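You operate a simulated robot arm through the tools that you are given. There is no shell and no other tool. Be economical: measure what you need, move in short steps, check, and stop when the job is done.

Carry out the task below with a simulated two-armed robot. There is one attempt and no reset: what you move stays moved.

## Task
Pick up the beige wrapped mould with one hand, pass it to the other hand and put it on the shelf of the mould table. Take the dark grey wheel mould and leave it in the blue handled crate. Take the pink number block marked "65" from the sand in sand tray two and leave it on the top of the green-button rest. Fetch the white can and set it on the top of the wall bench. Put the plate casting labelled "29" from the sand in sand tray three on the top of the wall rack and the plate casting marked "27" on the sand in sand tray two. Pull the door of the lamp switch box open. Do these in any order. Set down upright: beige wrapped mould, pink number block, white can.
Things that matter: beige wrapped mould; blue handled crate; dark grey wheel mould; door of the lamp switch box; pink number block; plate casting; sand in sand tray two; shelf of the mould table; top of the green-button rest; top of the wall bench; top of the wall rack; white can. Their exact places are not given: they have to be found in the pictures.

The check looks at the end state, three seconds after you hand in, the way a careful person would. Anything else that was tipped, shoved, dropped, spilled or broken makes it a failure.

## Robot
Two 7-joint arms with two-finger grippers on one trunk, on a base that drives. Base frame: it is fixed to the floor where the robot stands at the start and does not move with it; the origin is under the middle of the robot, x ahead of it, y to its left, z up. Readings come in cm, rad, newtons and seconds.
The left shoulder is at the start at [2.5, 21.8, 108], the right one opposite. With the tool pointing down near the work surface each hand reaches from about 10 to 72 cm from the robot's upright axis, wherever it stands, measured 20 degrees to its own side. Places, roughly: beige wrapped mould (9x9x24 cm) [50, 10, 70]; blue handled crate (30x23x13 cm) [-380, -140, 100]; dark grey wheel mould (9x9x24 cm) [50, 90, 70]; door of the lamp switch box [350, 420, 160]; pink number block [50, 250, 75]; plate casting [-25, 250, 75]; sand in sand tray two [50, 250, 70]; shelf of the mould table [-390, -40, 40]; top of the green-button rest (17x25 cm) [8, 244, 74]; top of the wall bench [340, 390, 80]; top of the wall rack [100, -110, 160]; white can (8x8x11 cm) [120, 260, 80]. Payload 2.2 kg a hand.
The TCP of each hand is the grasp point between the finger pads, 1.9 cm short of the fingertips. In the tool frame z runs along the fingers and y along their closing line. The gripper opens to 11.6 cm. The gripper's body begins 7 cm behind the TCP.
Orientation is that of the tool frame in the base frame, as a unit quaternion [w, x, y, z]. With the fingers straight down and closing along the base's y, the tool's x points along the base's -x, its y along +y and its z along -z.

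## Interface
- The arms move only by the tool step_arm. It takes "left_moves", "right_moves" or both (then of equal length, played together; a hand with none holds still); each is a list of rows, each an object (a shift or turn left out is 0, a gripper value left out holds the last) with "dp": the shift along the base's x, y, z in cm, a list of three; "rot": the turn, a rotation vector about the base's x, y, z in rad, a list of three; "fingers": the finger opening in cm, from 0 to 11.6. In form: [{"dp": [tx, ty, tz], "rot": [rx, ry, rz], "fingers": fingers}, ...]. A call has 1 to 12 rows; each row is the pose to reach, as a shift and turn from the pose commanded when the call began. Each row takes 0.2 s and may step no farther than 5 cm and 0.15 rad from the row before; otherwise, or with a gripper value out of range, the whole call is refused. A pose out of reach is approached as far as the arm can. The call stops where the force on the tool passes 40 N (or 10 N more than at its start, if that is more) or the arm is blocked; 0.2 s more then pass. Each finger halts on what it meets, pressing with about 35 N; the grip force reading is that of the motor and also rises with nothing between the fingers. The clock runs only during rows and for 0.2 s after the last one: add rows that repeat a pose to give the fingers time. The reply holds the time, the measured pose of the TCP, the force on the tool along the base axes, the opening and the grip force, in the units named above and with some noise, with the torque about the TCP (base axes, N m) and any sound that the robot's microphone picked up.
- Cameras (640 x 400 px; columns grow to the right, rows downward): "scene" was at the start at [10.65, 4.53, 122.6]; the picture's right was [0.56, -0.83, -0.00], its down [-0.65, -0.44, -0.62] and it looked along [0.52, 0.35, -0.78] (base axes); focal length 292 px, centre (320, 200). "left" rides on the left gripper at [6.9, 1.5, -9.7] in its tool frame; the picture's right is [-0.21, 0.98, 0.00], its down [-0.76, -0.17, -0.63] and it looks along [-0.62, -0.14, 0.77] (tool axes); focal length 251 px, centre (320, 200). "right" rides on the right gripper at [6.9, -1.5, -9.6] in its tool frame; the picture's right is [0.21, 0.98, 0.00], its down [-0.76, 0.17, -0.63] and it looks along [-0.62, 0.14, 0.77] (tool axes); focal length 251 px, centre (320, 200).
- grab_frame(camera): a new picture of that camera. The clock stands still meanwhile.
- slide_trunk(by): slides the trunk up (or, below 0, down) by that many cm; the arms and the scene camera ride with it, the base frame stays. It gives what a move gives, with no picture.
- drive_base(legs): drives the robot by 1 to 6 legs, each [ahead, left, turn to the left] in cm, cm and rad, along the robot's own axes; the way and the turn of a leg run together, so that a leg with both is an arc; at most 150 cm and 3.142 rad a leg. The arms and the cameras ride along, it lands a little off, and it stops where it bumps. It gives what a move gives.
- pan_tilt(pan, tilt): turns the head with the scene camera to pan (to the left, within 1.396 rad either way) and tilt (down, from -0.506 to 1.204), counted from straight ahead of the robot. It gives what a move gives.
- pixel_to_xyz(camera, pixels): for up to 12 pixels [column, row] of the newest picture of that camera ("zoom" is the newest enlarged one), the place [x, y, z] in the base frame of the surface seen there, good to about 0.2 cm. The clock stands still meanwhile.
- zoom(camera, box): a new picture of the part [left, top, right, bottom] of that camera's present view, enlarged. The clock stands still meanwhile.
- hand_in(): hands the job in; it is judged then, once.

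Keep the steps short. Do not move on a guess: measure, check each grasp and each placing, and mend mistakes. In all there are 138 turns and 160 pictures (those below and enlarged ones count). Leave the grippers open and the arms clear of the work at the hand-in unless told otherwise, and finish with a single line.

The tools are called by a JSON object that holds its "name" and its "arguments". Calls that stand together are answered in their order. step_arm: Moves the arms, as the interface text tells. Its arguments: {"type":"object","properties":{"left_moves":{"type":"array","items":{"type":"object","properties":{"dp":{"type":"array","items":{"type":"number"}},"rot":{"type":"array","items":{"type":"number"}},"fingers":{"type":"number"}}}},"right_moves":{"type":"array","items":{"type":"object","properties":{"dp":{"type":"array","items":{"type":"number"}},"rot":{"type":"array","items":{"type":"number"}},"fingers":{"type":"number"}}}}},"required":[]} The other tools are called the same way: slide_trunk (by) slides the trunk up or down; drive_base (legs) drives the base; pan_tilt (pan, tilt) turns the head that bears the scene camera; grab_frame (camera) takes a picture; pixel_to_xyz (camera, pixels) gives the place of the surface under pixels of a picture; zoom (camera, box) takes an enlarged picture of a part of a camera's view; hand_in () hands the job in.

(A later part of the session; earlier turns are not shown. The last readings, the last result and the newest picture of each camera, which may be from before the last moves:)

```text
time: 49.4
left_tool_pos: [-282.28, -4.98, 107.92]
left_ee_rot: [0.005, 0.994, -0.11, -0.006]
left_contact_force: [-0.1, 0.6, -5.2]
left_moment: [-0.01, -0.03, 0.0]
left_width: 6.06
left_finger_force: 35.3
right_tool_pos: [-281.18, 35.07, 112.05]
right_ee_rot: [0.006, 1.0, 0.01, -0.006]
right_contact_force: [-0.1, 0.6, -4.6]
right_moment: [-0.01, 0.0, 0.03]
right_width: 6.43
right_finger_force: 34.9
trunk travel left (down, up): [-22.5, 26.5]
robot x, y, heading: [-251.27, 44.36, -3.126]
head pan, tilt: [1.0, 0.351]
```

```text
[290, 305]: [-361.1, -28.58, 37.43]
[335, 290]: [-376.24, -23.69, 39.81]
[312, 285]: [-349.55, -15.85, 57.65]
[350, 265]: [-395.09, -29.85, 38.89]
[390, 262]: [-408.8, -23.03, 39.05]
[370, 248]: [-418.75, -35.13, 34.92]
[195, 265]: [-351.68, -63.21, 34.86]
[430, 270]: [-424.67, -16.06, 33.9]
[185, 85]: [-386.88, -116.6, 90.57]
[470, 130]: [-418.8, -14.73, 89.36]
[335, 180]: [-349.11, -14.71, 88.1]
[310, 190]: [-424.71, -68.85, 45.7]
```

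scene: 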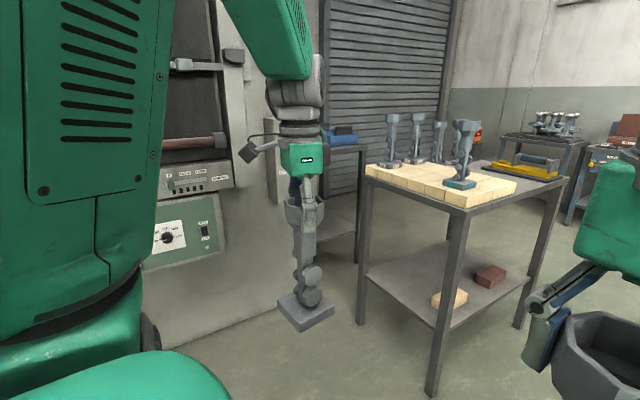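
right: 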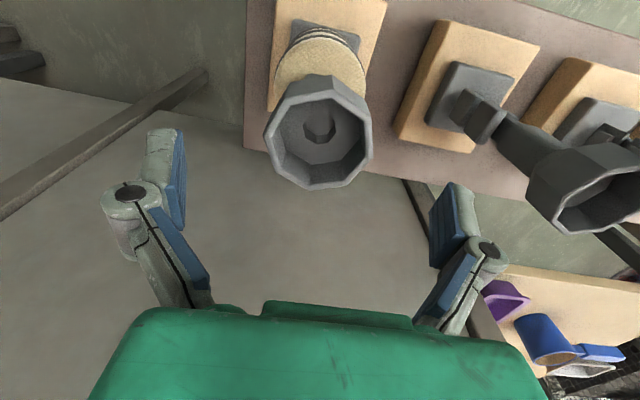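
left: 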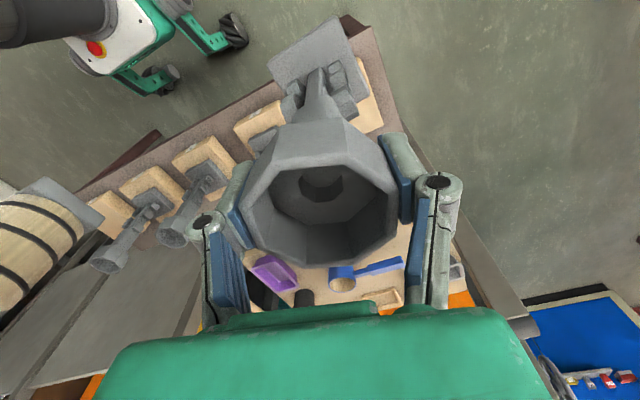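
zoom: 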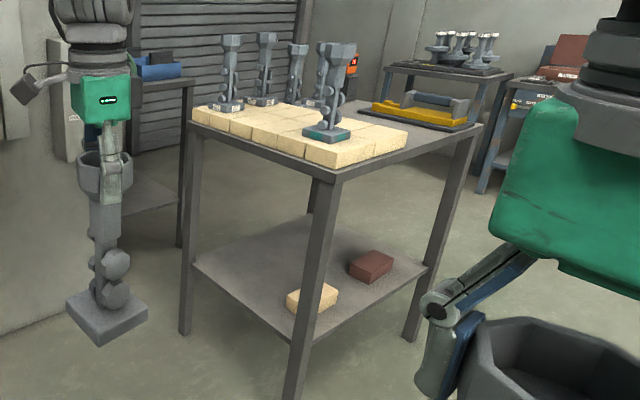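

The crate's table sits at about y −115 to −150, behind the mould table. Furnace corner (−314,−104) and table corner (−349,−66) leave too narrow a gap. I'll go around the far (−x) side, first shifting right for clearance and driving ahead, then looking left.

{"name": "drive_base", "arguments": {"legs": [[0, -25, 0], [110, 0, 0], [100, 0, 0]]}}

{"name": "pan_tilt", "arguments": {"pan": 1.2, "tilt": 0.35}}

{"name": "grab_frame", "arguments": {"camera": "scene"}}

{"name": "pan_tilt", "arguments": {"pan": 0.6, "tilt": 0.35}}

{"name": "grab_frame", "arguments": {"camera": "scene"}}

```text
time: 61.3
left_tool_pos: [-492.32, 15.25, 108.84]
left_ee_rot: [0.014, 0.995, -0.102, -0.005]
left_contact_force: [-0.2, 0.4, -3.8]
left_moment: [0.02, -0.03, -0.04]
left_width: 6.05
left_finger_force: 35.3
right_tool_pos: [-492.26, 55.38, 111.92]
right_ee_rot: [0.013, 1.0, 0.018, -0.004]
right_contact_force: [-1.1, 1.1, -4.2]
right_moment: [0.02, -0.04, 0.02]
right_width: 6.41
right_finger_force: 35.0
trunk travel left (down, up): [-22.5, 26.5]
robot x, y, heading: [-462.1, 63.65, -3.103]
head pan, tilt: [1.0, 0.351]
```

```text
time: 62.0
left_tool_pos: [-492.3, 17.24, 109.58]
left_ee_rot: [0.02, 0.995, -0.101, -0.008]
left_contact_force: [-1.9, 3.0, -3.2]
left_moment: [-0.12, -0.08, -0.03]
left_width: 6.07
left_finger_force: 34.8
right_tool_pos: [-492.29, 57.46, 112.2]
right_ee_rot: [0.016, 1.0, 0.017, -0.004]
right_contact_force: [-1.2, 4.8, -4.0]
right_moment: [-0.02, -0.1, 0.0]
right_width: 6.43
right_finger_force: 35.3
trunk travel left (down, up): [-22.5, 26.5]
robot x, y, heading: [-462.79, 64.63, -3.097]
head pan, tilt: [1.201, 0.351]
```

```text
125 pictures are left
```

scene: 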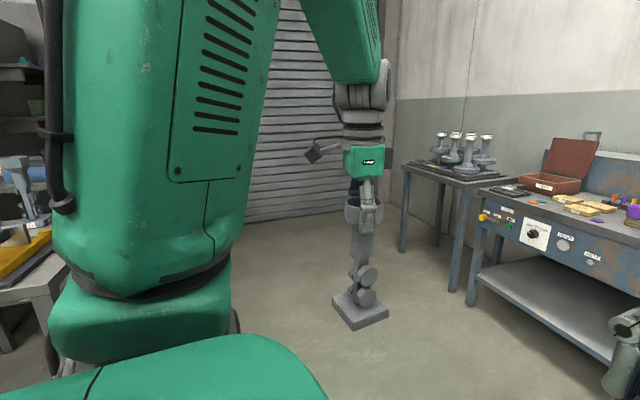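

```text
time: 63.0
left_tool_pos: [-491.76, 13.81, 108.11]
left_ee_rot: [0.008, 0.995, -0.1, -0.007]
left_contact_force: [-1.8, 0.0, -4.3]
left_moment: [0.0, -0.05, -0.01]
left_width: 6.09
left_finger_force: 34.6
right_tool_pos: [-491.9, 54.18, 111.89]
right_ee_rot: [0.002, 1.0, 0.019, -0.007]
right_contact_force: [-0.4, 0.0, -4.5]
right_moment: [-0.01, -0.02, 0.01]
right_width: 6.42
right_finger_force: 34.5
trunk travel left (down, up): [-22.5, 26.5]
robot x, y, heading: [-462.81, 64.0, -3.101]
head pan, tilt: [0.6, 0.351]
```

```text
124 pictures are left
```

scene: 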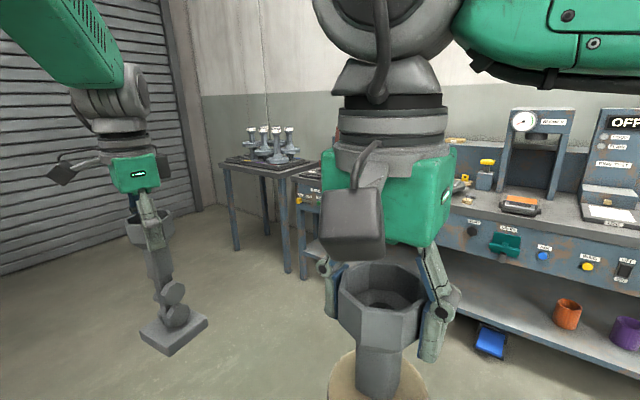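

{"name": "pixel_to_xyz", "arguments": {"camera": "scene", "pixels": [[290, 265], [303, 230], [237, 245], [225, 170], [310, 170], [500, 310], [560, 235], [490, 345], [20, 240]]}}

```text
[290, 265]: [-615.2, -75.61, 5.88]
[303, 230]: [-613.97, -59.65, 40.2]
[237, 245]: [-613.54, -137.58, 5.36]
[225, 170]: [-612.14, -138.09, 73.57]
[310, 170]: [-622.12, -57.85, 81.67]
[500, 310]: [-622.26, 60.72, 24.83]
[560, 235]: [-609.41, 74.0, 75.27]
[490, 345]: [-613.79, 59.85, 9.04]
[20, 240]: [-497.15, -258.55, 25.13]
```

There is open floor between x −610 and −425. I'll move to x ≈ −510, turn to face −y, advance to y ≈ −70, then turn left to face the crate.

{"name": "drive_base", "arguments": {"legs": [[45, 0, 0], [0, 0, 1.55], [140, 0, 0]]}}

{"name": "pan_tilt", "arguments": {"pan": 0.9, "tilt": 0.4}}

{"name": "grab_frame", "arguments": {"camera": "scene"}}

{"name": "pan_tilt", "arguments": {"pan": 1.39, "tilt": 0.5}}

{"name": "grab_frame", "arguments": {"camera": "scene"}}

```text
time: 75.9
left_tool_pos: [-462.34, -106.91, 108.97]
left_ee_rot: [0.014, 0.789, 0.614, 0.008]
left_contact_force: [-1.5, 0.7, -2.5]
left_moment: [0.0, 0.0, -0.01]
left_width: 6.05
left_finger_force: 35.4
right_tool_pos: [-502.46, -105.23, 112.48]
right_ee_rot: [0.015, 0.711, 0.703, 0.003]
right_contact_force: [-1.4, -1.9, -2.7]
right_moment: [0.12, 0.06, -0.01]
right_width: 6.43
right_finger_force: 35.2
trunk travel left (down, up): [-22.5, 26.5]
robot x, y, heading: [-508.99, -76.19, -1.576]
head pan, tilt: [0.6, 0.351]
```

```text
time: 76.7
left_tool_pos: [-462.63, -107.1, 107.86]
left_ee_rot: [0.0, 0.789, 0.614, 0.016]
left_contact_force: [0.0, 0.2, -4.1]
left_moment: [-0.01, 0.0, -0.03]
left_width: 6.02
left_finger_force: 34.8
right_tool_pos: [-502.72, -105.27, 112.57]
right_ee_rot: [0.014, 0.711, 0.703, 0.002]
right_contact_force: [0.1, -1.0, -4.4]
right_moment: [0.02, 0.03, -0.01]
right_width: 6.43
right_finger_force: 34.9
trunk travel left (down, up): [-22.5, 26.5]
robot x, y, heading: [-509.62, -75.63, -1.578]
head pan, tilt: [0.901, 0.4]
```

```text
123 pictures are left
```

scene: 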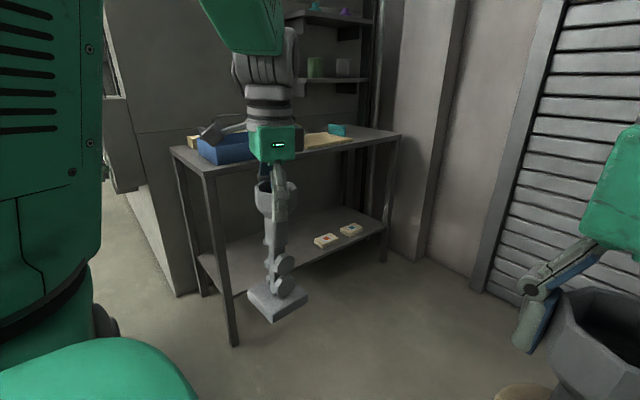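

```text
time: 77.6
left_tool_pos: [-464.72, -107.04, 108.85]
left_ee_rot: [0.009, 0.79, 0.613, 0.022]
left_contact_force: [-1.7, 0.9, -2.9]
left_moment: [0.0, -0.05, -0.04]
left_width: 6.04
left_finger_force: 34.5
right_tool_pos: [-505.08, -105.42, 112.66]
right_ee_rot: [0.021, 0.711, 0.703, 0.008]
right_contact_force: [-2.2, -1.2, -4.6]
right_moment: [0.13, 0.02, 0.03]
right_width: 6.42
right_finger_force: 34.5
trunk travel left (down, up): [-22.5, 26.5]
robot x, y, heading: [-509.99, -75.92, -1.577]
head pan, tilt: [1.389, 0.499]
```

```text
122 pictures are left
```

scene: 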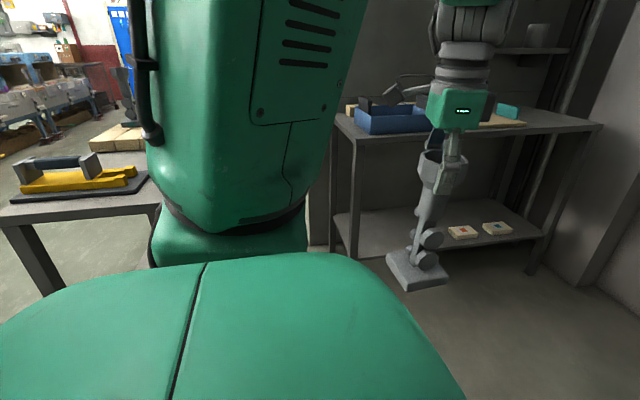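

The crate sits at the near end of a side table against the furnace. I'll measure it.

{"name": "pixel_to_xyz", "arguments": {"camera": "scene", "pixels": [[357, 112], [370, 130], [425, 128], [420, 105], [385, 110], [340, 125], [360, 140], [600, 125], [356, 250], [540, 265], [10, 205], [155, 200]]}}

{"name": "zoom", "arguments": {"camera": "scene", "box": [320, 60, 480, 160]}}

```text
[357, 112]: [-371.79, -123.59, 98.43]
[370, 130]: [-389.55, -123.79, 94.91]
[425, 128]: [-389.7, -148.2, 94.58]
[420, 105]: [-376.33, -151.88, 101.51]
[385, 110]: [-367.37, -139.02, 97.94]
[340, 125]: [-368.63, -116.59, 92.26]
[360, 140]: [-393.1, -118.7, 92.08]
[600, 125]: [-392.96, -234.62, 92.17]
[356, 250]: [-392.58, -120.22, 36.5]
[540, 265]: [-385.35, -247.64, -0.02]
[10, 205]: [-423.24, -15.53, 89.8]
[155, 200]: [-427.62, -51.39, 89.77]
```

```text
4.00 times, centred on (400, 110) of scene
```

zoom: 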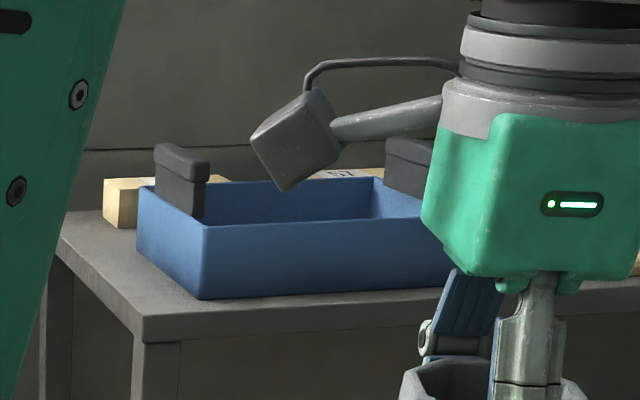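

Crate: x −390…−366, y −123…−153, table z 92, rim about 100, handles to about 105. I'll raise the trunk 22 cm, turn to face +x, and strafe right to line up, staying back from the table.

{"name": "slide_trunk", "arguments": {"by": 22}}

{"name": "drive_base", "arguments": {"legs": [[0, 0, 1.57], [0, -80, 0]]}}

{"name": "pan_tilt", "arguments": {"pan": 0.1, "tilt": 0.5}}

{"name": "grab_frame", "arguments": {"camera": "scene"}}

```text
time: 80.0
left_tool_pos: [-455.23, -107.07, 128.4]
left_ee_rot: [-0.001, 0.787, 0.616, -0.014]
left_contact_force: [1.1, 0.0, -2.7]
left_moment: [-0.12, 0.02, 0.02]
left_width: 6.06
left_finger_force: 35.1
right_tool_pos: [-494.77, -105.23, 133.86]
right_ee_rot: [-0.002, 0.708, 0.706, -0.015]
right_contact_force: [2.9, 1.7, -6.3]
right_moment: [-0.04, -0.07, -0.01]
right_width: 6.45
right_finger_force: 34.7
trunk travel left (down, up): [-44.5, 4.5]
robot x, y, heading: [-508.22, -75.7, -1.574]
head pan, tilt: [1.389, 0.499]
```

```text
time: 81.9
left_tool_pos: [-449.87, -80.93, 127.15]
left_ee_rot: [-0.025, 0.636, 0.771, -0.001]
left_contact_force: [0.9, 1.3, -5.0]
left_moment: [-0.06, 0.0, 0.03]
left_width: 6.06
left_finger_force: 35.1
right_tool_pos: [-487.04, -96.29, 134.25]
right_ee_rot: [0.008, 0.544, 0.839, -0.014]
right_contact_force: [1.8, 3.2, -5.5]
right_moment: [-0.06, -0.08, -0.01]
right_width: 6.44
right_finger_force: 35.4
trunk travel left (down, up): [-44.5, 4.5]
robot x, y, heading: [-509.34, -75.32, -1.147]
head pan, tilt: [1.389, 0.499]
stopped in leg 1: the robot was blocked; the commanded pose is now the measured one
```

```text
time: 83.3
left_tool_pos: [-461.19, -85.64, 130.62]
left_ee_rot: [-0.014, 0.637, 0.77, 0.042]
left_contact_force: [-1.5, -0.2, -1.7]
left_moment: [-0.06, 0.0, -0.02]
left_width: 6.09
left_finger_force: 35.6
right_tool_pos: [-498.75, -101.47, 135.14]
right_ee_rot: [0.03, 0.546, 0.837, 0.017]
right_contact_force: [-0.7, -3.1, -3.4]
right_moment: [0.05, 0.14, -0.02]
right_width: 6.43
right_finger_force: 35.2
trunk travel left (down, up): [-44.5, 4.5]
robot x, y, heading: [-511.39, -76.5, -1.143]
head pan, tilt: [0.099, 0.499]
```

```text
120 pictures are left
```

scene: 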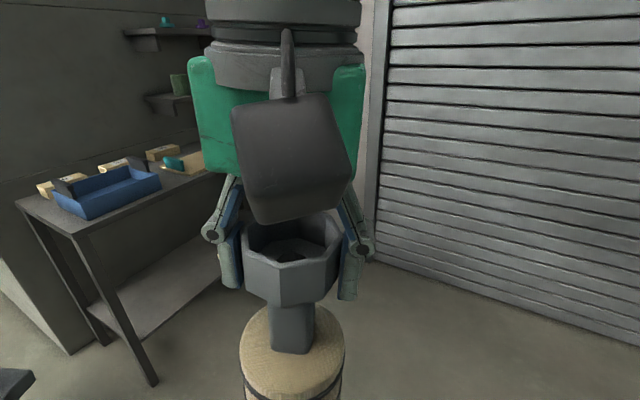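

The turn stopped as "blocked", and the readings show the robot swaying. I'll lower the trunk somewhat, hold still to let it settle, and look around the base.

{"name": "slide_trunk", "arguments": {"by": -6}}

{"name": "step_arm", "arguments": {"left_moves": [{"dp": [0, 0, 0]}, {"dp": [0, 0, 0]}, {"dp": [0, 0, 0]}, {"dp": [0, 0, 0]}, {"dp": [0, 0, 0]}, {"dp": [0, 0, 0]}, {"dp": [0, 0, 0]}, {"dp": [0, 0, 0]}, {"dp": [0, 0, 0]}, {"dp": [0, 0, 0]}, {"dp": [0, 0, 0]}, {"dp": [0, 0, 0]}]}}

{"name": "pan_tilt", "arguments": {"pan": -1.0, "tilt": 1.1}}

{"name": "grab_frame", "arguments": {"camera": "scene"}}

{"name": "pan_tilt", "arguments": {"pan": 0.9, "tilt": 1.1}}

{"name": "grab_frame", "arguments": {"camera": "scene"}}

```text
time: 84.4
left_tool_pos: [-466.82, -87.64, 125.18]
left_ee_rot: [-0.022, 0.636, 0.768, 0.075]
left_contact_force: [-3.6, -1.8, 0.5]
left_moment: [-0.09, -0.06, -0.06]
left_width: 6.06
left_finger_force: 34.7
right_tool_pos: [-504.66, -103.58, 128.92]
right_ee_rot: [0.044, 0.549, 0.834, 0.038]
right_contact_force: [-2.2, -0.2, -3.2]
right_moment: [0.06, 0.19, 0.01]
right_width: 6.42
right_finger_force: 35.2
trunk travel left (down, up): [-38.4, 10.6]
robot x, y, heading: [-511.72, -76.24, -1.146]
head pan, tilt: [0.099, 0.499]
stopped: the arm was blocked; the commanded pose is now the measured one
```

```text
time: 85.4
left_tool_pos: [-471.61, -89.12, 124.15]
left_ee_rot: [-0.053, 0.632, 0.767, 0.094]
left_contact_force: [-0.3, 0.3, 0.0]
left_moment: [-0.22, -0.11, -0.07]
left_width: 6.13
left_finger_force: 34.8
right_tool_pos: [-509.84, -105.58, 128.76]
right_ee_rot: [0.056, 0.549, 0.832, 0.053]
right_contact_force: [-0.8, -0.5, -4.7]
right_moment: [0.02, 0.18, 0.02]
right_width: 6.57
right_finger_force: 35.4
trunk travel left (down, up): [-38.4, 10.6]
robot x, y, heading: [-511.84, -76.96, -1.149]
head pan, tilt: [0.099, 0.499]
stopped in row 4 (right hand): the arm was blocked; the commanded pose is now the measured one
```

```text
time: 86.7
left_tool_pos: [-459.62, -83.85, 120.87]
left_ee_rot: [-0.066, 0.632, 0.77, 0.059]
left_contact_force: [0.2, -0.2, -3.2]
left_moment: [-0.04, 0.09, 0.03]
left_width: 6.1
left_finger_force: 34.9
right_tool_pos: [-497.0, -100.87, 128.6]
right_ee_rot: [0.028, 0.558, 0.829, 0.017]
right_contact_force: [-0.5, 1.4, -3.0]
right_moment: [-0.63, -0.21, -0.04]
right_width: 6.43
right_finger_force: 35.0
trunk travel left (down, up): [-38.4, 10.6]
robot x, y, heading: [-510.17, -76.44, -1.146]
head pan, tilt: [-1.0, 1.1]
```

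```text
119 pictures are left
```

scene: 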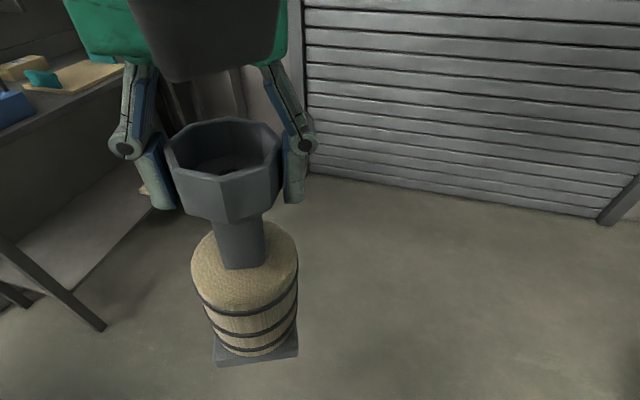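

```text
time: 88.6
left_tool_pos: [-469.44, -88.03, 124.47]
left_ee_rot: [-0.045, 0.631, 0.768, 0.094]
left_contact_force: [-0.1, 1.8, -3.8]
left_moment: [-0.07, 0.07, -0.03]
left_width: 6.09
left_finger_force: 35.3
right_tool_pos: [-507.12, -106.11, 128.92]
right_ee_rot: [0.048, 0.571, 0.817, 0.055]
right_contact_force: [-0.9, -0.4, -3.6]
right_moment: [0.04, 0.17, -0.04]
right_width: 6.42
right_finger_force: 35.2
trunk travel left (down, up): [-38.4, 10.6]
robot x, y, heading: [-511.58, -76.85, -1.151]
head pan, tilt: [0.901, 1.1]
```

```text
118 pictures are left
```

scene: 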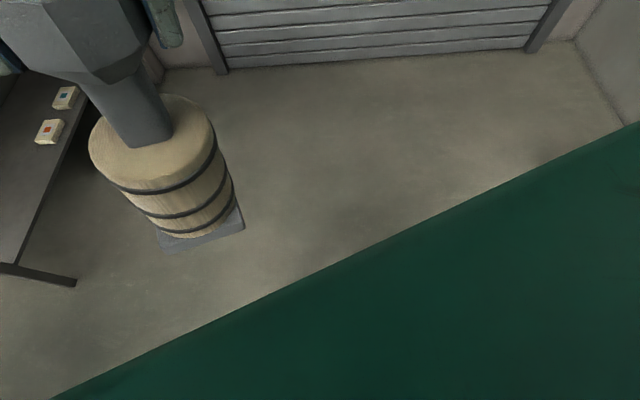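

The robot is rocking and this view is odd. I'll level the head and look again to understand how it is standing.

{"name": "pan_tilt", "arguments": {"pan": 0.9, "tilt": 0.5}}

{"name": "grab_frame", "arguments": {"camera": "scene"}}

{"name": "grab_frame", "arguments": {"camera": "left"}}

{"name": "grab_frame", "arguments": {"camera": "right"}}

```text
time: 89.6
left_tool_pos: [-471.32, -89.36, 125.25]
left_ee_rot: [-0.035, 0.633, 0.767, 0.098]
left_contact_force: [1.9, 0.5, -3.2]
left_moment: [-0.11, 0.06, 0.02]
left_width: 6.09
left_finger_force: 34.8
right_tool_pos: [-509.58, -106.0, 128.63]
right_ee_rot: [0.056, 0.553, 0.83, 0.049]
right_contact_force: [0.6, -1.7, -4.1]
right_moment: [0.02, 0.3, -0.04]
right_width: 6.41
right_finger_force: 34.5
trunk travel left (down, up): [-38.4, 10.6]
robot x, y, heading: [-512.03, -76.99, -1.146]
head pan, tilt: [0.901, 0.499]
```

```text
117 pictures are left
```

scene: 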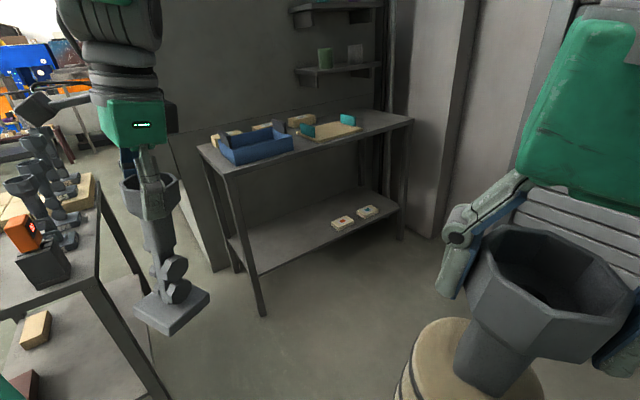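

```text
116 pictures are left
```

left: 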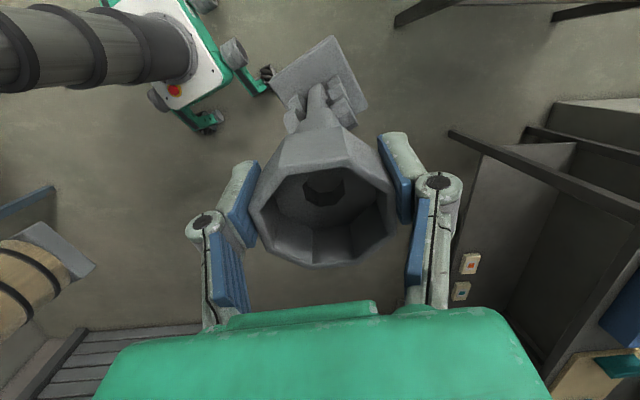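

```text
115 pictures are left
```

right: 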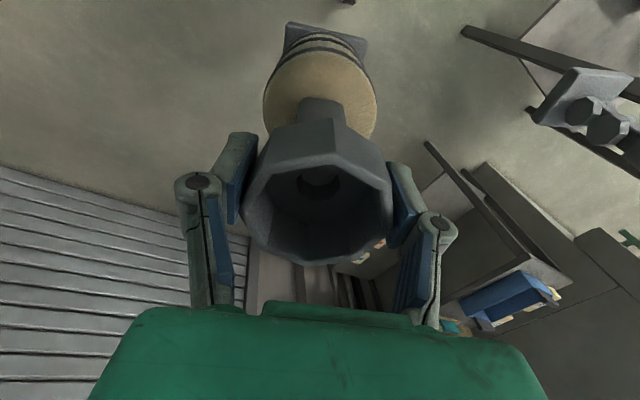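

The left tool is tilted about 0.2 rad, so the robot is leaning or rocking. I'll hold still for short spells and read whether it settles.

{"name": "step_arm", "arguments": {"left_moves": [{"dp": [0, 0, 0]}, {"dp": [0, 0, 0]}]}}

{"name": "step_arm", "arguments": {"left_moves": [{"dp": [0, 0, 0]}, {"dp": [0, 0, 0]}]}}

{"name": "step_arm", "arguments": {"left_moves": [{"dp": [0, 0, 0]}, {"dp": [0, 0, 0]}]}}

{"name": "pixel_to_xyz", "arguments": {"camera": "scene", "pixels": [[198, 148], [413, 120], [264, 312], [265, 150], [100, 285], [150, 310]]}}

```text
time: 90.0
left_tool_pos: [-450.02, -79.44, 116.6]
left_ee_rot: [-0.086, 0.636, 0.767, 0.019]
left_contact_force: [0.3, 1.1, -5.0]
left_moment: [0.0, 0.05, 0.02]
left_width: 6.09
left_finger_force: 35.5
right_tool_pos: [-487.35, -96.25, 128.47]
right_ee_rot: [0.019, 0.564, 0.825, -0.025]
right_contact_force: [3.9, 2.4, -5.7]
right_moment: [0.03, -0.16, 0.05]
right_width: 6.45
right_finger_force: 35.4
trunk travel left (down, up): [-38.4, 10.6]
robot x, y, heading: [-509.52, -76.58, -1.156]
head pan, tilt: [0.901, 0.499]
stopped in row 1 (right hand): the arm was blocked; the commanded pose is now the measured one
```

```text
time: 90.5
left_tool_pos: [-472.07, -86.89, 117.65]
left_ee_rot: [-0.182, 0.601, 0.777, 0.038]
left_contact_force: [1.1, -5.0, -3.3]
left_moment: [0.21, -0.35, -0.16]
left_width: 5.99
left_finger_force: 35.2
right_tool_pos: [-506.13, -104.77, 128.27]
right_ee_rot: [0.056, 0.546, 0.834, 0.056]
right_contact_force: [-5.4, -4.4, -5.1]
right_moment: [-0.01, 0.06, 0.0]
right_width: 6.4
right_finger_force: 35.1
trunk travel left (down, up): [-38.4, 10.6]
robot x, y, heading: [-510.45, -78.6, -1.136]
head pan, tilt: [0.901, 0.499]
stopped in row 2 (right hand): the arm was blocked; the commanded pose is now the measured one
```

```text
time: 91.1
left_tool_pos: [-452.4, -76.43, 113.83]
left_ee_rot: [-0.131, 0.613, 0.779, 0.018]
left_contact_force: [-2.6, -1.0, -4.7]
left_moment: [-0.13, 0.43, 0.05]
left_width: 6.02
left_finger_force: 35.0
right_tool_pos: [-486.49, -95.85, 128.89]
right_ee_rot: [0.032, 0.577, 0.816, -0.01]
right_contact_force: [4.1, 3.4, -8.1]
right_moment: [0.0, -0.06, 0.01]
right_width: 6.39
right_finger_force: 35.3
trunk travel left (down, up): [-38.4, 10.6]
robot x, y, heading: [-509.69, -77.02, -1.136]
head pan, tilt: [0.901, 0.499]
stopped in row 2 (right hand): the arm was blocked; the commanded pose is now the measured one
```

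```text
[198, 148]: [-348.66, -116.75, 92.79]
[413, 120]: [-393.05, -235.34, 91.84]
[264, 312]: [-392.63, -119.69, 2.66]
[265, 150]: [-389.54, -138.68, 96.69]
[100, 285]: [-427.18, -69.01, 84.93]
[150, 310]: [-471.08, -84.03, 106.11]
```

The arms oscillate with about a 1 s period and it isn't dying down. The raised trunk makes it worse, so I'll lower the trunk.

{"name": "slide_trunk", "arguments": {"by": -16}}

{"name": "slide_trunk", "arguments": {"by": -5}}

{"name": "pan_tilt", "arguments": {"pan": 0.6, "tilt": 0.5}}

{"name": "grab_frame", "arguments": {"camera": "scene"}}

```text
time: 91.6
left_tool_pos: [-473.43, -82.71, 114.43]
left_ee_rot: [-0.223, 0.553, 0.802, 0.024]
left_contact_force: [1.6, -2.1, 1.0]
left_moment: [0.17, 0.05, -0.11]
left_width: 0.0
left_finger_force: 27.7
right_tool_pos: [-503.5, -103.89, 127.56]
right_ee_rot: [0.064, 0.553, 0.828, 0.075]
right_contact_force: [-5.2, -4.4, -6.9]
right_moment: [-0.02, 0.2, 0.01]
right_width: 6.17
right_finger_force: 35.2
trunk travel left (down, up): [-37.1, 11.9]
robot x, y, heading: [-509.28, -79.72, -1.104]
head pan, tilt: [0.901, 0.499]
stopped: the arm was blocked; the commanded pose is now the measured one
```

```text
time: 92.2
left_tool_pos: [-454.96, -73.45, 106.61]
left_ee_rot: [-0.171, 0.591, 0.788, 0.015]
left_contact_force: [-0.1, -1.5, -0.6]
left_moment: [0.08, -0.03, -0.01]
left_width: 3.0
left_finger_force: 0.1
right_tool_pos: [-485.06, -95.32, 124.75]
right_ee_rot: [0.045, 0.587, 0.808, 0.008]
right_contact_force: [2.9, 3.5, -8.2]
right_moment: [-0.06, -0.02, 0.03]
right_width: 6.09
right_finger_force: 34.8
trunk travel left (down, up): [-33.6, 15.4]
robot x, y, heading: [-509.22, -77.81, -1.108]
head pan, tilt: [0.901, 0.499]
stopped: the arm was blocked; the commanded pose is now the measured one
```

```text
time: 93.0
left_tool_pos: [-470.15, -77.48, 113.25]
left_ee_rot: [-0.13, 0.587, 0.795, 0.076]
left_contact_force: [1.2, 2.3, 0.4]
left_moment: [-0.17, 0.03, 0.04]
left_width: 2.98
left_finger_force: 0.1
right_tool_pos: [-502.46, -101.08, 126.59]
right_ee_rot: [0.087, 0.589, 0.801, 0.06]
right_contact_force: [-1.3, 0.0, -2.4]
right_moment: [-0.06, 0.34, 0.04]
right_width: 6.11
right_finger_force: 35.3
trunk travel left (down, up): [-33.6, 15.4]
robot x, y, heading: [-511.75, -77.97, -1.104]
head pan, tilt: [0.6, 0.499]
```

```text
114 pictures are left
```

scene: 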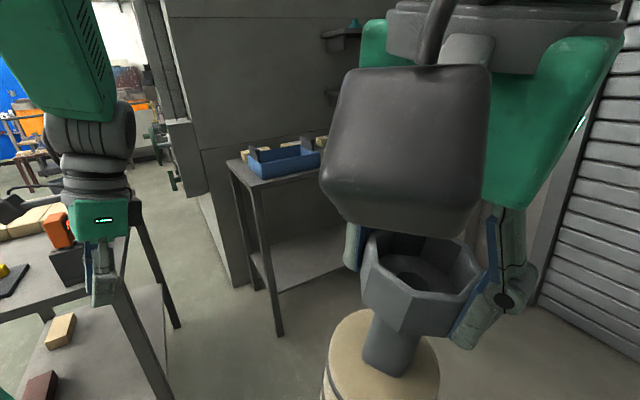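

The left hand lost the wheel mould during the swing. The first job is to stop the oscillation, so I'll keep lowering the trunk in small steps.

{"name": "slide_trunk", "arguments": {"by": -3}}

{"name": "slide_trunk", "arguments": {"by": -3}}

{"name": "slide_trunk", "arguments": {"by": -3}}

{"name": "slide_trunk", "arguments": {"by": -4}}

{"name": "grab_frame", "arguments": {"camera": "left"}}

{"name": "grab_frame", "arguments": {"camera": "right"}}

```text
time: 93.4
left_tool_pos: [-450.74, -67.16, 103.95]
left_ee_rot: [-0.174, 0.586, 0.791, 0.01]
left_contact_force: [0.4, -1.7, -0.5]
left_moment: [0.0, -0.01, 0.0]
left_width: 3.02
left_finger_force: 0.0
right_tool_pos: [-480.56, -91.14, 124.01]
right_ee_rot: [0.045, 0.589, 0.807, -0.015]
right_contact_force: [2.2, 2.1, -7.3]
right_moment: [0.0, -0.21, 0.02]
right_width: 5.96
right_finger_force: 34.9
trunk travel left (down, up): [-33.3, 15.7]
robot x, y, heading: [-510.36, -76.25, -1.091]
head pan, tilt: [0.6, 0.499]
stopped: the arm was blocked; the commanded pose is now the measured one
```

```text
time: 93.8
left_tool_pos: [-467.26, -75.38, 108.18]
left_ee_rot: [-0.157, 0.532, 0.832, 0.027]
left_contact_force: [-0.2, 1.1, -0.2]
left_moment: [-0.07, -0.03, -0.01]
left_width: 3.0
left_finger_force: 0.0
right_tool_pos: [-494.43, -99.26, 124.59]
right_ee_rot: [0.075, 0.581, 0.805, 0.094]
right_contact_force: [-1.6, 2.3, -10.9]
right_moment: [0.04, 0.17, 0.07]
right_width: 6.02
right_finger_force: 34.8
trunk travel left (down, up): [-32.0, 17.0]
robot x, y, heading: [-508.97, -79.74, -1.038]
head pan, tilt: [0.6, 0.499]
stopped: the arm was blocked; the commanded pose is now the measured one
```

```text
time: 94.2
left_tool_pos: [-474.95, -76.47, 111.01]
left_ee_rot: [-0.115, 0.557, 0.819, 0.079]
left_contact_force: [-0.4, 3.8, 1.4]
left_moment: [-0.33, -0.09, -0.01]
left_width: 2.98
left_finger_force: 0.1
right_tool_pos: [-504.74, -102.84, 124.94]
right_ee_rot: [0.1, 0.593, 0.793, 0.098]
right_contact_force: [-0.6, -1.0, -1.7]
right_moment: [-0.1, 0.31, 0.0]
right_width: 5.96
right_finger_force: 34.5
trunk travel left (down, up): [-31.6, 17.4]
robot x, y, heading: [-512.86, -78.78, -1.06]
head pan, tilt: [0.6, 0.499]
stopped: the arm was blocked; the commanded pose is now the measured one
```

```text
time: 95.0
left_tool_pos: [-475.82, -78.91, 107.35]
left_ee_rot: [-0.116, 0.558, 0.817, 0.093]
left_contact_force: [-0.7, 0.2, 1.8]
left_moment: [-0.1, -0.12, -0.05]
left_width: 2.99
left_finger_force: 0.0
right_tool_pos: [-506.14, -104.93, 120.85]
right_ee_rot: [0.099, 0.598, 0.788, 0.106]
right_contact_force: [-1.6, -3.2, -4.4]
right_moment: [0.02, 0.22, 0.02]
right_width: 6.03
right_finger_force: 34.9
trunk travel left (down, up): [-27.6, 21.4]
robot x, y, heading: [-513.06, -79.57, -1.065]
head pan, tilt: [0.6, 0.499]
```

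```text
113 pictures are left
```

left: 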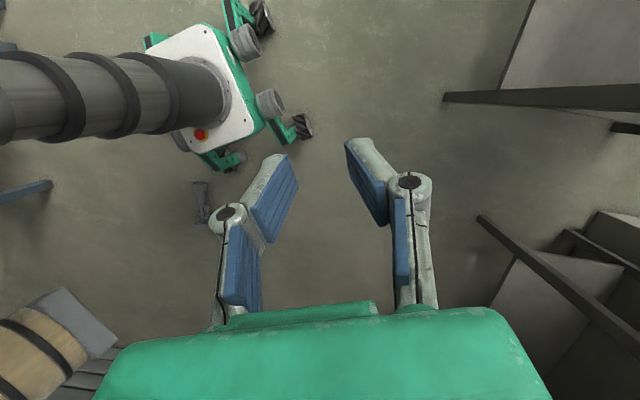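

```text
112 pictures are left
```

right: 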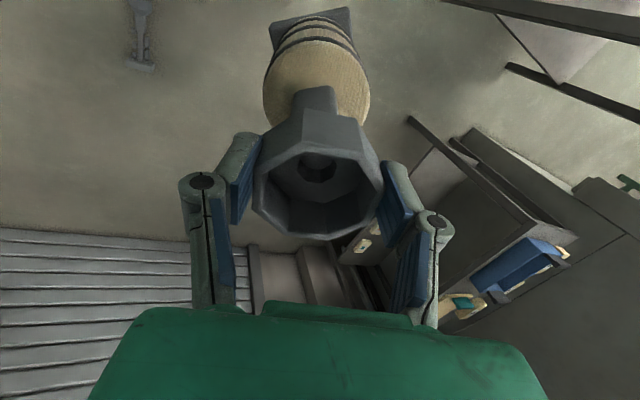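

The mould is on the floor at about (200,200) in the left picture, apparently whole. The last trunk move wasn't blocked, so I'll lower 5 more and check whether the rocking is dying down.

{"name": "slide_trunk", "arguments": {"by": -5}}

{"name": "slide_trunk", "arguments": {"by": -4}}

{"name": "slide_trunk", "arguments": {"by": -4}}

{"name": "slide_trunk", "arguments": {"by": -4}}

```text
time: 95.9
left_tool_pos: [-475.48, -78.79, 102.46]
left_ee_rot: [-0.118, 0.559, 0.816, 0.093]
left_contact_force: [-1.1, 0.1, 2.4]
left_moment: [-0.06, -0.13, -0.05]
left_width: 3.01
left_finger_force: 0.0
right_tool_pos: [-505.81, -105.2, 115.78]
right_ee_rot: [0.097, 0.596, 0.79, 0.106]
right_contact_force: [-1.5, -3.2, -2.7]
right_moment: [0.01, 0.23, 0.06]
right_width: 6.01
right_finger_force: 34.5
trunk travel left (down, up): [-22.6, 26.4]
robot x, y, heading: [-513.38, -79.92, -1.062]
head pan, tilt: [0.6, 0.499]
```

```text
time: 96.8
left_tool_pos: [-474.45, -78.37, 97.69]
left_ee_rot: [-0.132, 0.56, 0.813, 0.087]
left_contact_force: [0.4, 1.5, 1.6]
left_moment: [-0.19, 0.03, 0.05]
left_width: 3.02
left_finger_force: 0.1
right_tool_pos: [-505.01, -104.47, 111.89]
right_ee_rot: [0.097, 0.595, 0.791, 0.102]
right_contact_force: [-3.4, -3.1, -3.5]
right_moment: [-0.03, 0.24, 0.0]
right_width: 6.03
right_finger_force: 35.2
trunk travel left (down, up): [-18.6, 30.4]
robot x, y, heading: [-513.01, -79.96, -1.067]
head pan, tilt: [0.6, 0.499]
```

```text
time: 97.6
left_tool_pos: [-473.17, -77.21, 92.93]
left_ee_rot: [-0.143, 0.561, 0.812, 0.077]
left_contact_force: [-1.7, -1.3, 0.4]
left_moment: [0.13, -0.15, -0.07]
left_width: 3.03
left_finger_force: 0.0
right_tool_pos: [-503.33, -103.09, 108.0]
right_ee_rot: [0.096, 0.595, 0.792, 0.096]
right_contact_force: [-1.6, -1.2, -3.0]
right_moment: [-0.05, 0.26, 0.01]
right_width: 6.03
right_finger_force: 34.8
trunk travel left (down, up): [-14.6, 34.4]
robot x, y, heading: [-512.57, -79.53, -1.064]
head pan, tilt: [0.6, 0.499]
```

```text
time: 98.4
left_tool_pos: [-471.89, -76.41, 88.62]
left_ee_rot: [-0.145, 0.56, 0.813, 0.071]
left_contact_force: [-0.3, -0.2, -0.2]
left_moment: [-0.02, -0.05, -0.03]
left_width: 3.01
left_finger_force: 0.1
right_tool_pos: [-502.02, -102.16, 104.12]
right_ee_rot: [0.095, 0.594, 0.794, 0.089]
right_contact_force: [-2.0, -1.7, -2.2]
right_moment: [-0.09, 0.26, 0.01]
right_width: 6.03
right_finger_force: 34.7
trunk travel left (down, up): [-10.6, 38.4]
robot x, y, heading: [-511.98, -79.73, -1.067]
head pan, tilt: [0.6, 0.499]
```

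It is calming down with the trunk low. I'll lower 6 more and check again.

{"name": "slide_trunk", "arguments": {"by": -6}}

{"name": "pan_tilt", "arguments": {"pan": 0.0, "tilt": 1.0}}

{"name": "grab_frame", "arguments": {"camera": "scene"}}

{"name": "grab_frame", "arguments": {"camera": "left"}}

```text
time: 99.4
left_tool_pos: [-472.49, -77.25, 83.5]
left_ee_rot: [-0.125, 0.558, 0.817, 0.077]
left_contact_force: [-0.5, -1.5, 2.2]
left_moment: [0.08, -0.08, -0.04]
left_width: 3.04
left_finger_force: 0.1
right_tool_pos: [-502.09, -103.43, 97.68]
right_ee_rot: [0.091, 0.595, 0.792, 0.096]
right_contact_force: [-2.5, -4.5, -3.9]
right_moment: [0.07, 0.16, 0.04]
right_width: 6.01
right_finger_force: 34.7
trunk travel left (down, up): [-4.6, 44.4]
robot x, y, heading: [-512.59, -79.28, -1.056]
head pan, tilt: [0.6, 0.499]
```

```text
time: 100.4
left_tool_pos: [-467.76, -74.0, 81.5]
left_ee_rot: [-0.14, 0.559, 0.815, 0.05]
left_contact_force: [-0.2, 1.0, -0.8]
left_moment: [-0.01, 0.05, 0.01]
left_width: 3.01
left_finger_force: 0.0
right_tool_pos: [-496.65, -100.01, 97.75]
right_ee_rot: [0.081, 0.599, 0.793, 0.071]
right_contact_force: [1.5, 1.5, -3.1]
right_moment: [-0.04, 0.13, 0.0]
right_width: 5.98
right_finger_force: 35.1
trunk travel left (down, up): [-4.6, 44.4]
robot x, y, heading: [-510.98, -78.6, -1.063]
head pan, tilt: [0.0, 1.0]
```

```text
111 pictures are left
```

scene: 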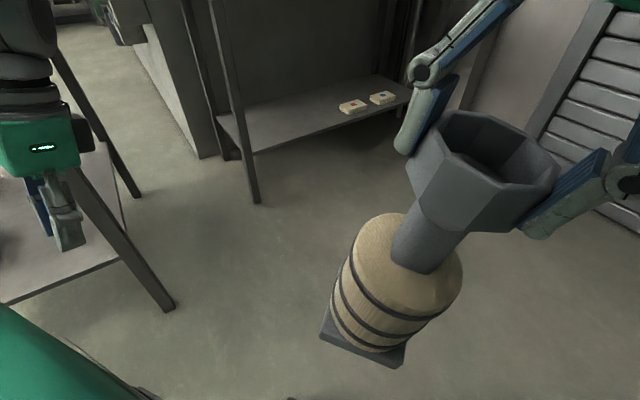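

```text
110 pictures are left
```

left: 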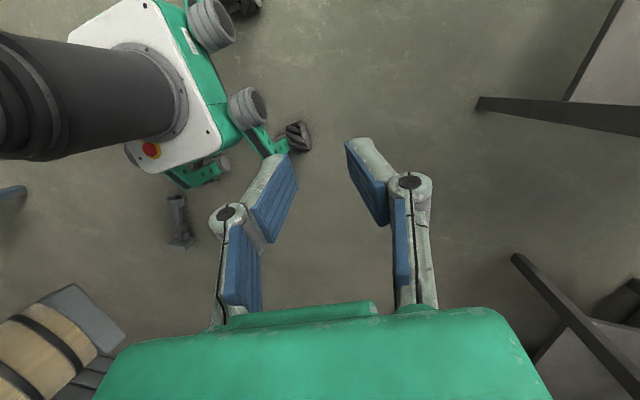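

I'll measure the robot's own base plate and wheels from the left camera to see whether the base is level.

{"name": "pixel_to_xyz", "arguments": {"camera": "left", "pixels": [[75, 35], [155, 8], [215, 135], [150, 165], [255, 105], [297, 135], [205, 20], [178, 205], [180, 240], [200, 172], [250, 5], [300, 200]]}}

{"name": "step_arm", "arguments": {"left_moves": [{"dp": [0, 0, 0]}, {"dp": [0, 0, 0]}, {"dp": [0, 0, 0]}]}}

{"name": "step_arm", "arguments": {"left_moves": [{"dp": [0, 0, 0]}, {"dp": [0, 0, 0]}, {"dp": [0, 0, 0]}]}}

```text
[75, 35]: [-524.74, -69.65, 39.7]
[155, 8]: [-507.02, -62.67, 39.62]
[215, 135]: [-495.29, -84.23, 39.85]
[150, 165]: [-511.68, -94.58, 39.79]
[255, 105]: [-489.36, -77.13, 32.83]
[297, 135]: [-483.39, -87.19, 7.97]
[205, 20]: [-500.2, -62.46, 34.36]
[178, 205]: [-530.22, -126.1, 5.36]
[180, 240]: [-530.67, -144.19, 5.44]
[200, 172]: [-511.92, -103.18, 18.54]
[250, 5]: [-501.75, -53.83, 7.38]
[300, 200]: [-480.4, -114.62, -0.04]
```

```text
time: 101.2
left_tool_pos: [-467.35, -73.96, 81.28]
left_ee_rot: [-0.142, 0.56, 0.815, 0.049]
left_contact_force: [0.4, -0.3, 0.4]
left_moment: [0.0, 0.03, 0.0]
left_width: 3.01
left_finger_force: 0.1
right_tool_pos: [-496.16, -99.81, 97.59]
right_ee_rot: [0.079, 0.6, 0.793, 0.07]
right_contact_force: [2.4, 1.0, -4.5]
right_moment: [0.03, 0.15, 0.0]
right_width: 6.04
right_finger_force: 35.2
trunk travel left (down, up): [-4.6, 44.4]
robot x, y, heading: [-510.97, -78.57, -1.059]
head pan, tilt: [0.0, 1.0]
```

```text
time: 102.2
left_tool_pos: [-465.98, -73.46, 80.95]
left_ee_rot: [-0.139, 0.561, 0.815, 0.044]
left_contact_force: [0.8, 0.2, 0.1]
left_moment: [0.01, 0.07, -0.02]
left_width: 2.99
left_finger_force: 0.0
right_tool_pos: [-494.77, -99.44, 97.15]
right_ee_rot: [0.075, 0.603, 0.792, 0.061]
right_contact_force: [17.0, 0.1, -23.9]
right_moment: [-1.05, 0.91, -1.02]
right_width: 6.0
right_finger_force: 34.5
trunk travel left (down, up): [-4.6, 44.4]
robot x, y, heading: [-510.59, -78.01, -1.062]
head pan, tilt: [0.0, 1.0]
stopped in row 3 (left hand): the arm was blocked; the commanded pose is now the measured one
```

The base plate is level (all corners at z 39.7) and the right hand just met a contact of about 25 N. I suspect the folded right arm is pressing on the robot's own body. I'll move the right hand out ahead of the body and set it upright.

{"name": "step_arm", "arguments": {"right_moves": [{"dp": [-0.5, -4, 0], "rot": [0, 0.03, 0]}, {"dp": [-1.2, -8, 0], "rot": [0, 0.07, 0]}, {"dp": [-2, -12, 0], "rot": [0, 0.11, 0]}, {"dp": [-2.7, -16, 0], "rot": [0, 0.15, 0]}, {"dp": [-3.3, -20, 0], "rot": [0, 0.19, 0]}, {"dp": [-3.8, -24, 0], "rot": [0, 0.19, 0]}, {"dp": [-3.8, -24, 0], "rot": [0, 0.19, 0]}]}}

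{"name": "pan_tilt", "arguments": {"pan": 0.0, "tilt": 0.8}}

{"name": "grab_frame", "arguments": {"camera": "scene"}}

{"name": "grab_frame", "arguments": {"camera": "left"}}

```text
time: 103.8
left_tool_pos: [-466.58, -73.57, 81.4]
left_ee_rot: [-0.136, 0.561, 0.815, 0.048]
left_contact_force: [0.5, -1.0, 0.0]
left_moment: [0.01, 0.07, 0.0]
left_width: 2.99
left_finger_force: 0.1
right_tool_pos: [-499.53, -123.2, 97.91]
right_ee_rot: [0.004, 0.602, 0.799, 0.011]
right_contact_force: [1.0, 1.0, -6.1]
right_moment: [-0.03, 0.01, 0.01]
right_width: 6.03
right_finger_force: 35.4
trunk travel left (down, up): [-4.6, 44.4]
robot x, y, heading: [-510.75, -78.57, -1.058]
head pan, tilt: [0.0, 1.0]
```

```text
time: 104.5
left_tool_pos: [-466.16, -73.37, 81.11]
left_ee_rot: [-0.14, 0.561, 0.815, 0.046]
left_contact_force: [0.1, 0.1, -0.2]
left_moment: [0.03, 0.03, 0.04]
left_width: 3.0
left_finger_force: 0.1
right_tool_pos: [-498.84, -122.98, 97.94]
right_ee_rot: [0.003, 0.602, 0.798, 0.009]
right_contact_force: [1.1, 0.6, -5.1]
right_moment: [-0.08, -0.01, -0.02]
right_width: 5.99
right_finger_force: 35.0
trunk travel left (down, up): [-4.6, 44.4]
robot x, y, heading: [-510.64, -78.12, -1.061]
head pan, tilt: [0.0, 0.799]
```

```text
109 pictures are left
```

scene: 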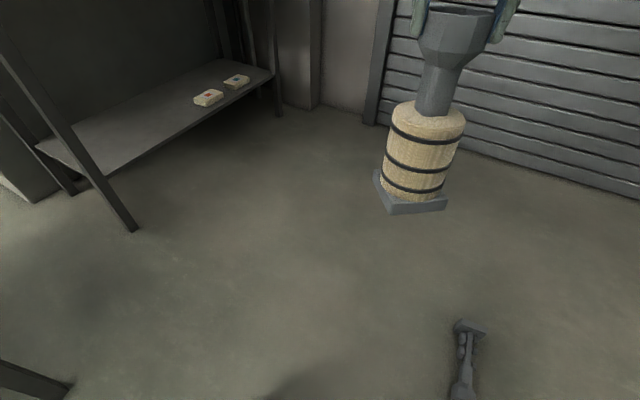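

```text
108 pictures are left
```

left: 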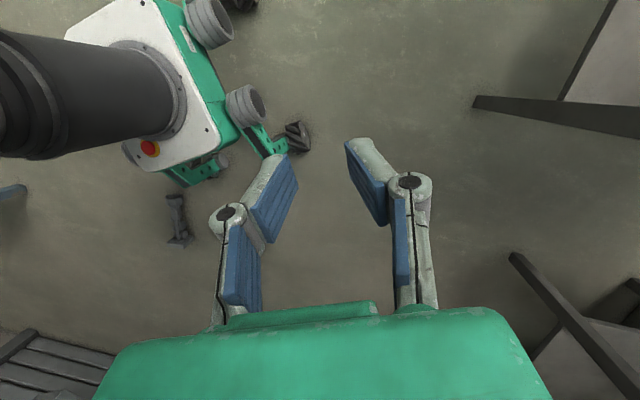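

All calm now. It was the arms folding against the body, so I'll keep the hands well out from here. The beige mould hangs upright. Next I'll straighten the left hand, open it and bring it further ahead for the hand-over, while the right hand brings the mould to the middle.

{"name": "step_arm", "arguments": {"left_moves": [{"dp": [1, -4, 1], "rot": [-0.07, -0.05, 0.04], "fingers": 11.6}, {"dp": [2, -8, 2], "rot": [-0.14, -0.11, 0.08]}, {"dp": [2.6, -12, 3], "rot": [-0.2, -0.15, 0.11]}, {"dp": [3, -15, 4], "rot": [-0.231, -0.175, 0.135]}, {"dp": [3.3, -18, 5], "rot": [-0.231, -0.175, 0.135]}, {"dp": [3.3, -18, 5], "rot": [-0.231, -0.175, 0.135]}], "right_moves": [{"dp": [3, -0.6, 0]}, {"dp": [6, -1.2, 0]}, {"dp": [9, -1.8, 0]}, {"dp": [12, -2.4, 0]}, {"dp": [15, -3.2, 0]}, {"dp": [15, -3.2, 0]}]}}

{"name": "grab_frame", "arguments": {"camera": "scene"}}

```text
time: 105.9
left_tool_pos: [-463.59, -91.47, 86.31]
left_ee_rot: [-0.008, 0.509, 0.861, -0.007]
left_contact_force: [0.2, 0.8, -0.6]
left_moment: [-0.08, 0.03, 0.0]
left_width: 11.59
left_finger_force: 0.0
left hand out of reach, approached as far as the arm can: row 3, 4
right_tool_pos: [-484.3, -126.48, 97.66]
right_ee_rot: [0.004, 0.602, 0.799, 0.011]
right_contact_force: [1.5, 1.5, -5.2]
right_moment: [-0.05, 0.01, 0.0]
right_width: 6.04
right_finger_force: 34.9
trunk travel left (down, up): [-4.6, 44.4]
robot x, y, heading: [-510.87, -78.58, -1.064]
head pan, tilt: [0.0, 0.799]
```

```text
107 pictures are left
```

scene: 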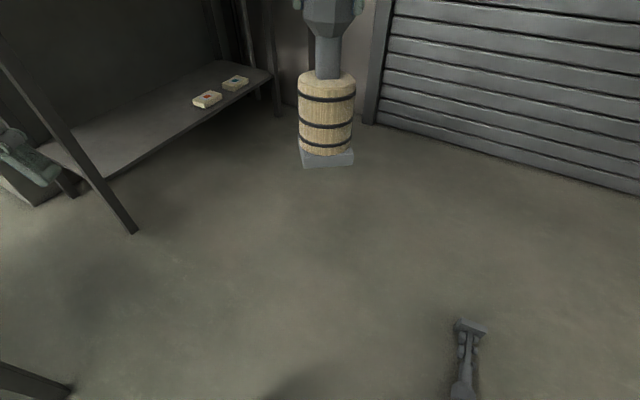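

The left hand is straight. Now I'll tilt it about 1.1 rad forward (fingers pointing ahead and down) and bring it in front of the mould, still short of it.

{"name": "step_arm", "arguments": {"left_moves": [{"dp": [-1.4, -1.3, 0], "rot": [-0.122, -0.068, 0]}, {"dp": [-2.8, -2.6, 0], "rot": [-0.244, -0.137, 0]}, {"dp": [-4.2, -3.9, 0], "rot": [-0.366, -0.205, 0]}, {"dp": [-5.6, -5.2, 0], "rot": [-0.488, -0.274, 0]}, {"dp": [-7, -6.5, 0], "rot": [-0.61, -0.342, 0]}, {"dp": [-8.4, -7.8, 0], "rot": [-0.732, -0.411, 0]}, {"dp": [-9.8, -9, -1], "rot": [-0.854, -0.479, 0]}, {"dp": [-11.1, -10.2, -1], "rot": [-0.97, -0.544, 0]}, {"dp": [-11.1, -10.2, -1], "rot": [-0.97, -0.544, 0]}]}}

{"name": "grab_frame", "arguments": {"camera": "left"}}

{"name": "grab_frame", "arguments": {"camera": "scene"}}

```text
time: 107.9
left_tool_pos: [-466.1, -107.94, 86.98]
left_ee_rot: [0.449, 0.436, 0.731, -0.272]
left_contact_force: [-0.5, -1.4, -0.3]
left_moment: [0.03, -0.02, 0.05]
left_width: 11.59
left_finger_force: 0.1
left hand out of reach, approached as far as the arm can: row 1, 2, 3, 4, 5, 6, 7, 8, 9
right_tool_pos: [-486.12, -127.6, 97.66]
right_ee_rot: [0.006, 0.604, 0.797, 0.019]
right_contact_force: [-1.1, -0.5, -4.6]
right_moment: [0.0, -0.03, 0.01]
right_width: 6.01
right_finger_force: 35.5
trunk travel left (down, up): [-4.6, 44.4]
robot x, y, heading: [-511.3, -78.43, -1.062]
head pan, tilt: [0.0, 0.799]
```

```text
106 pictures are left
```

left: 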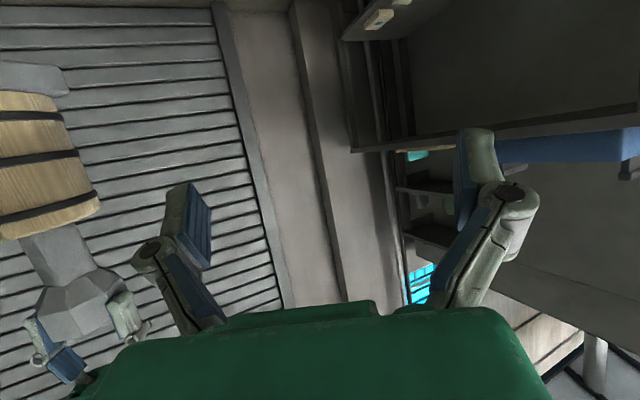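

```text
105 pictures are left
```

scene: 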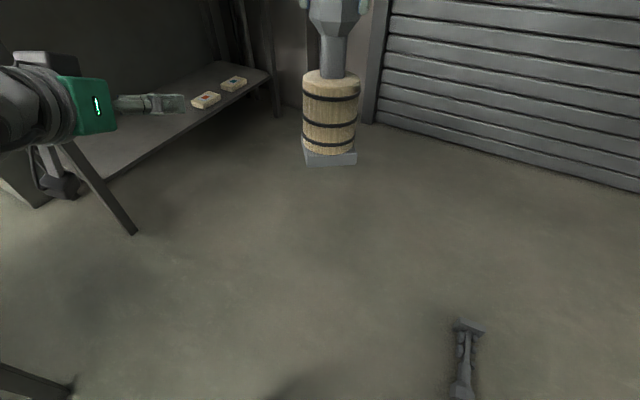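

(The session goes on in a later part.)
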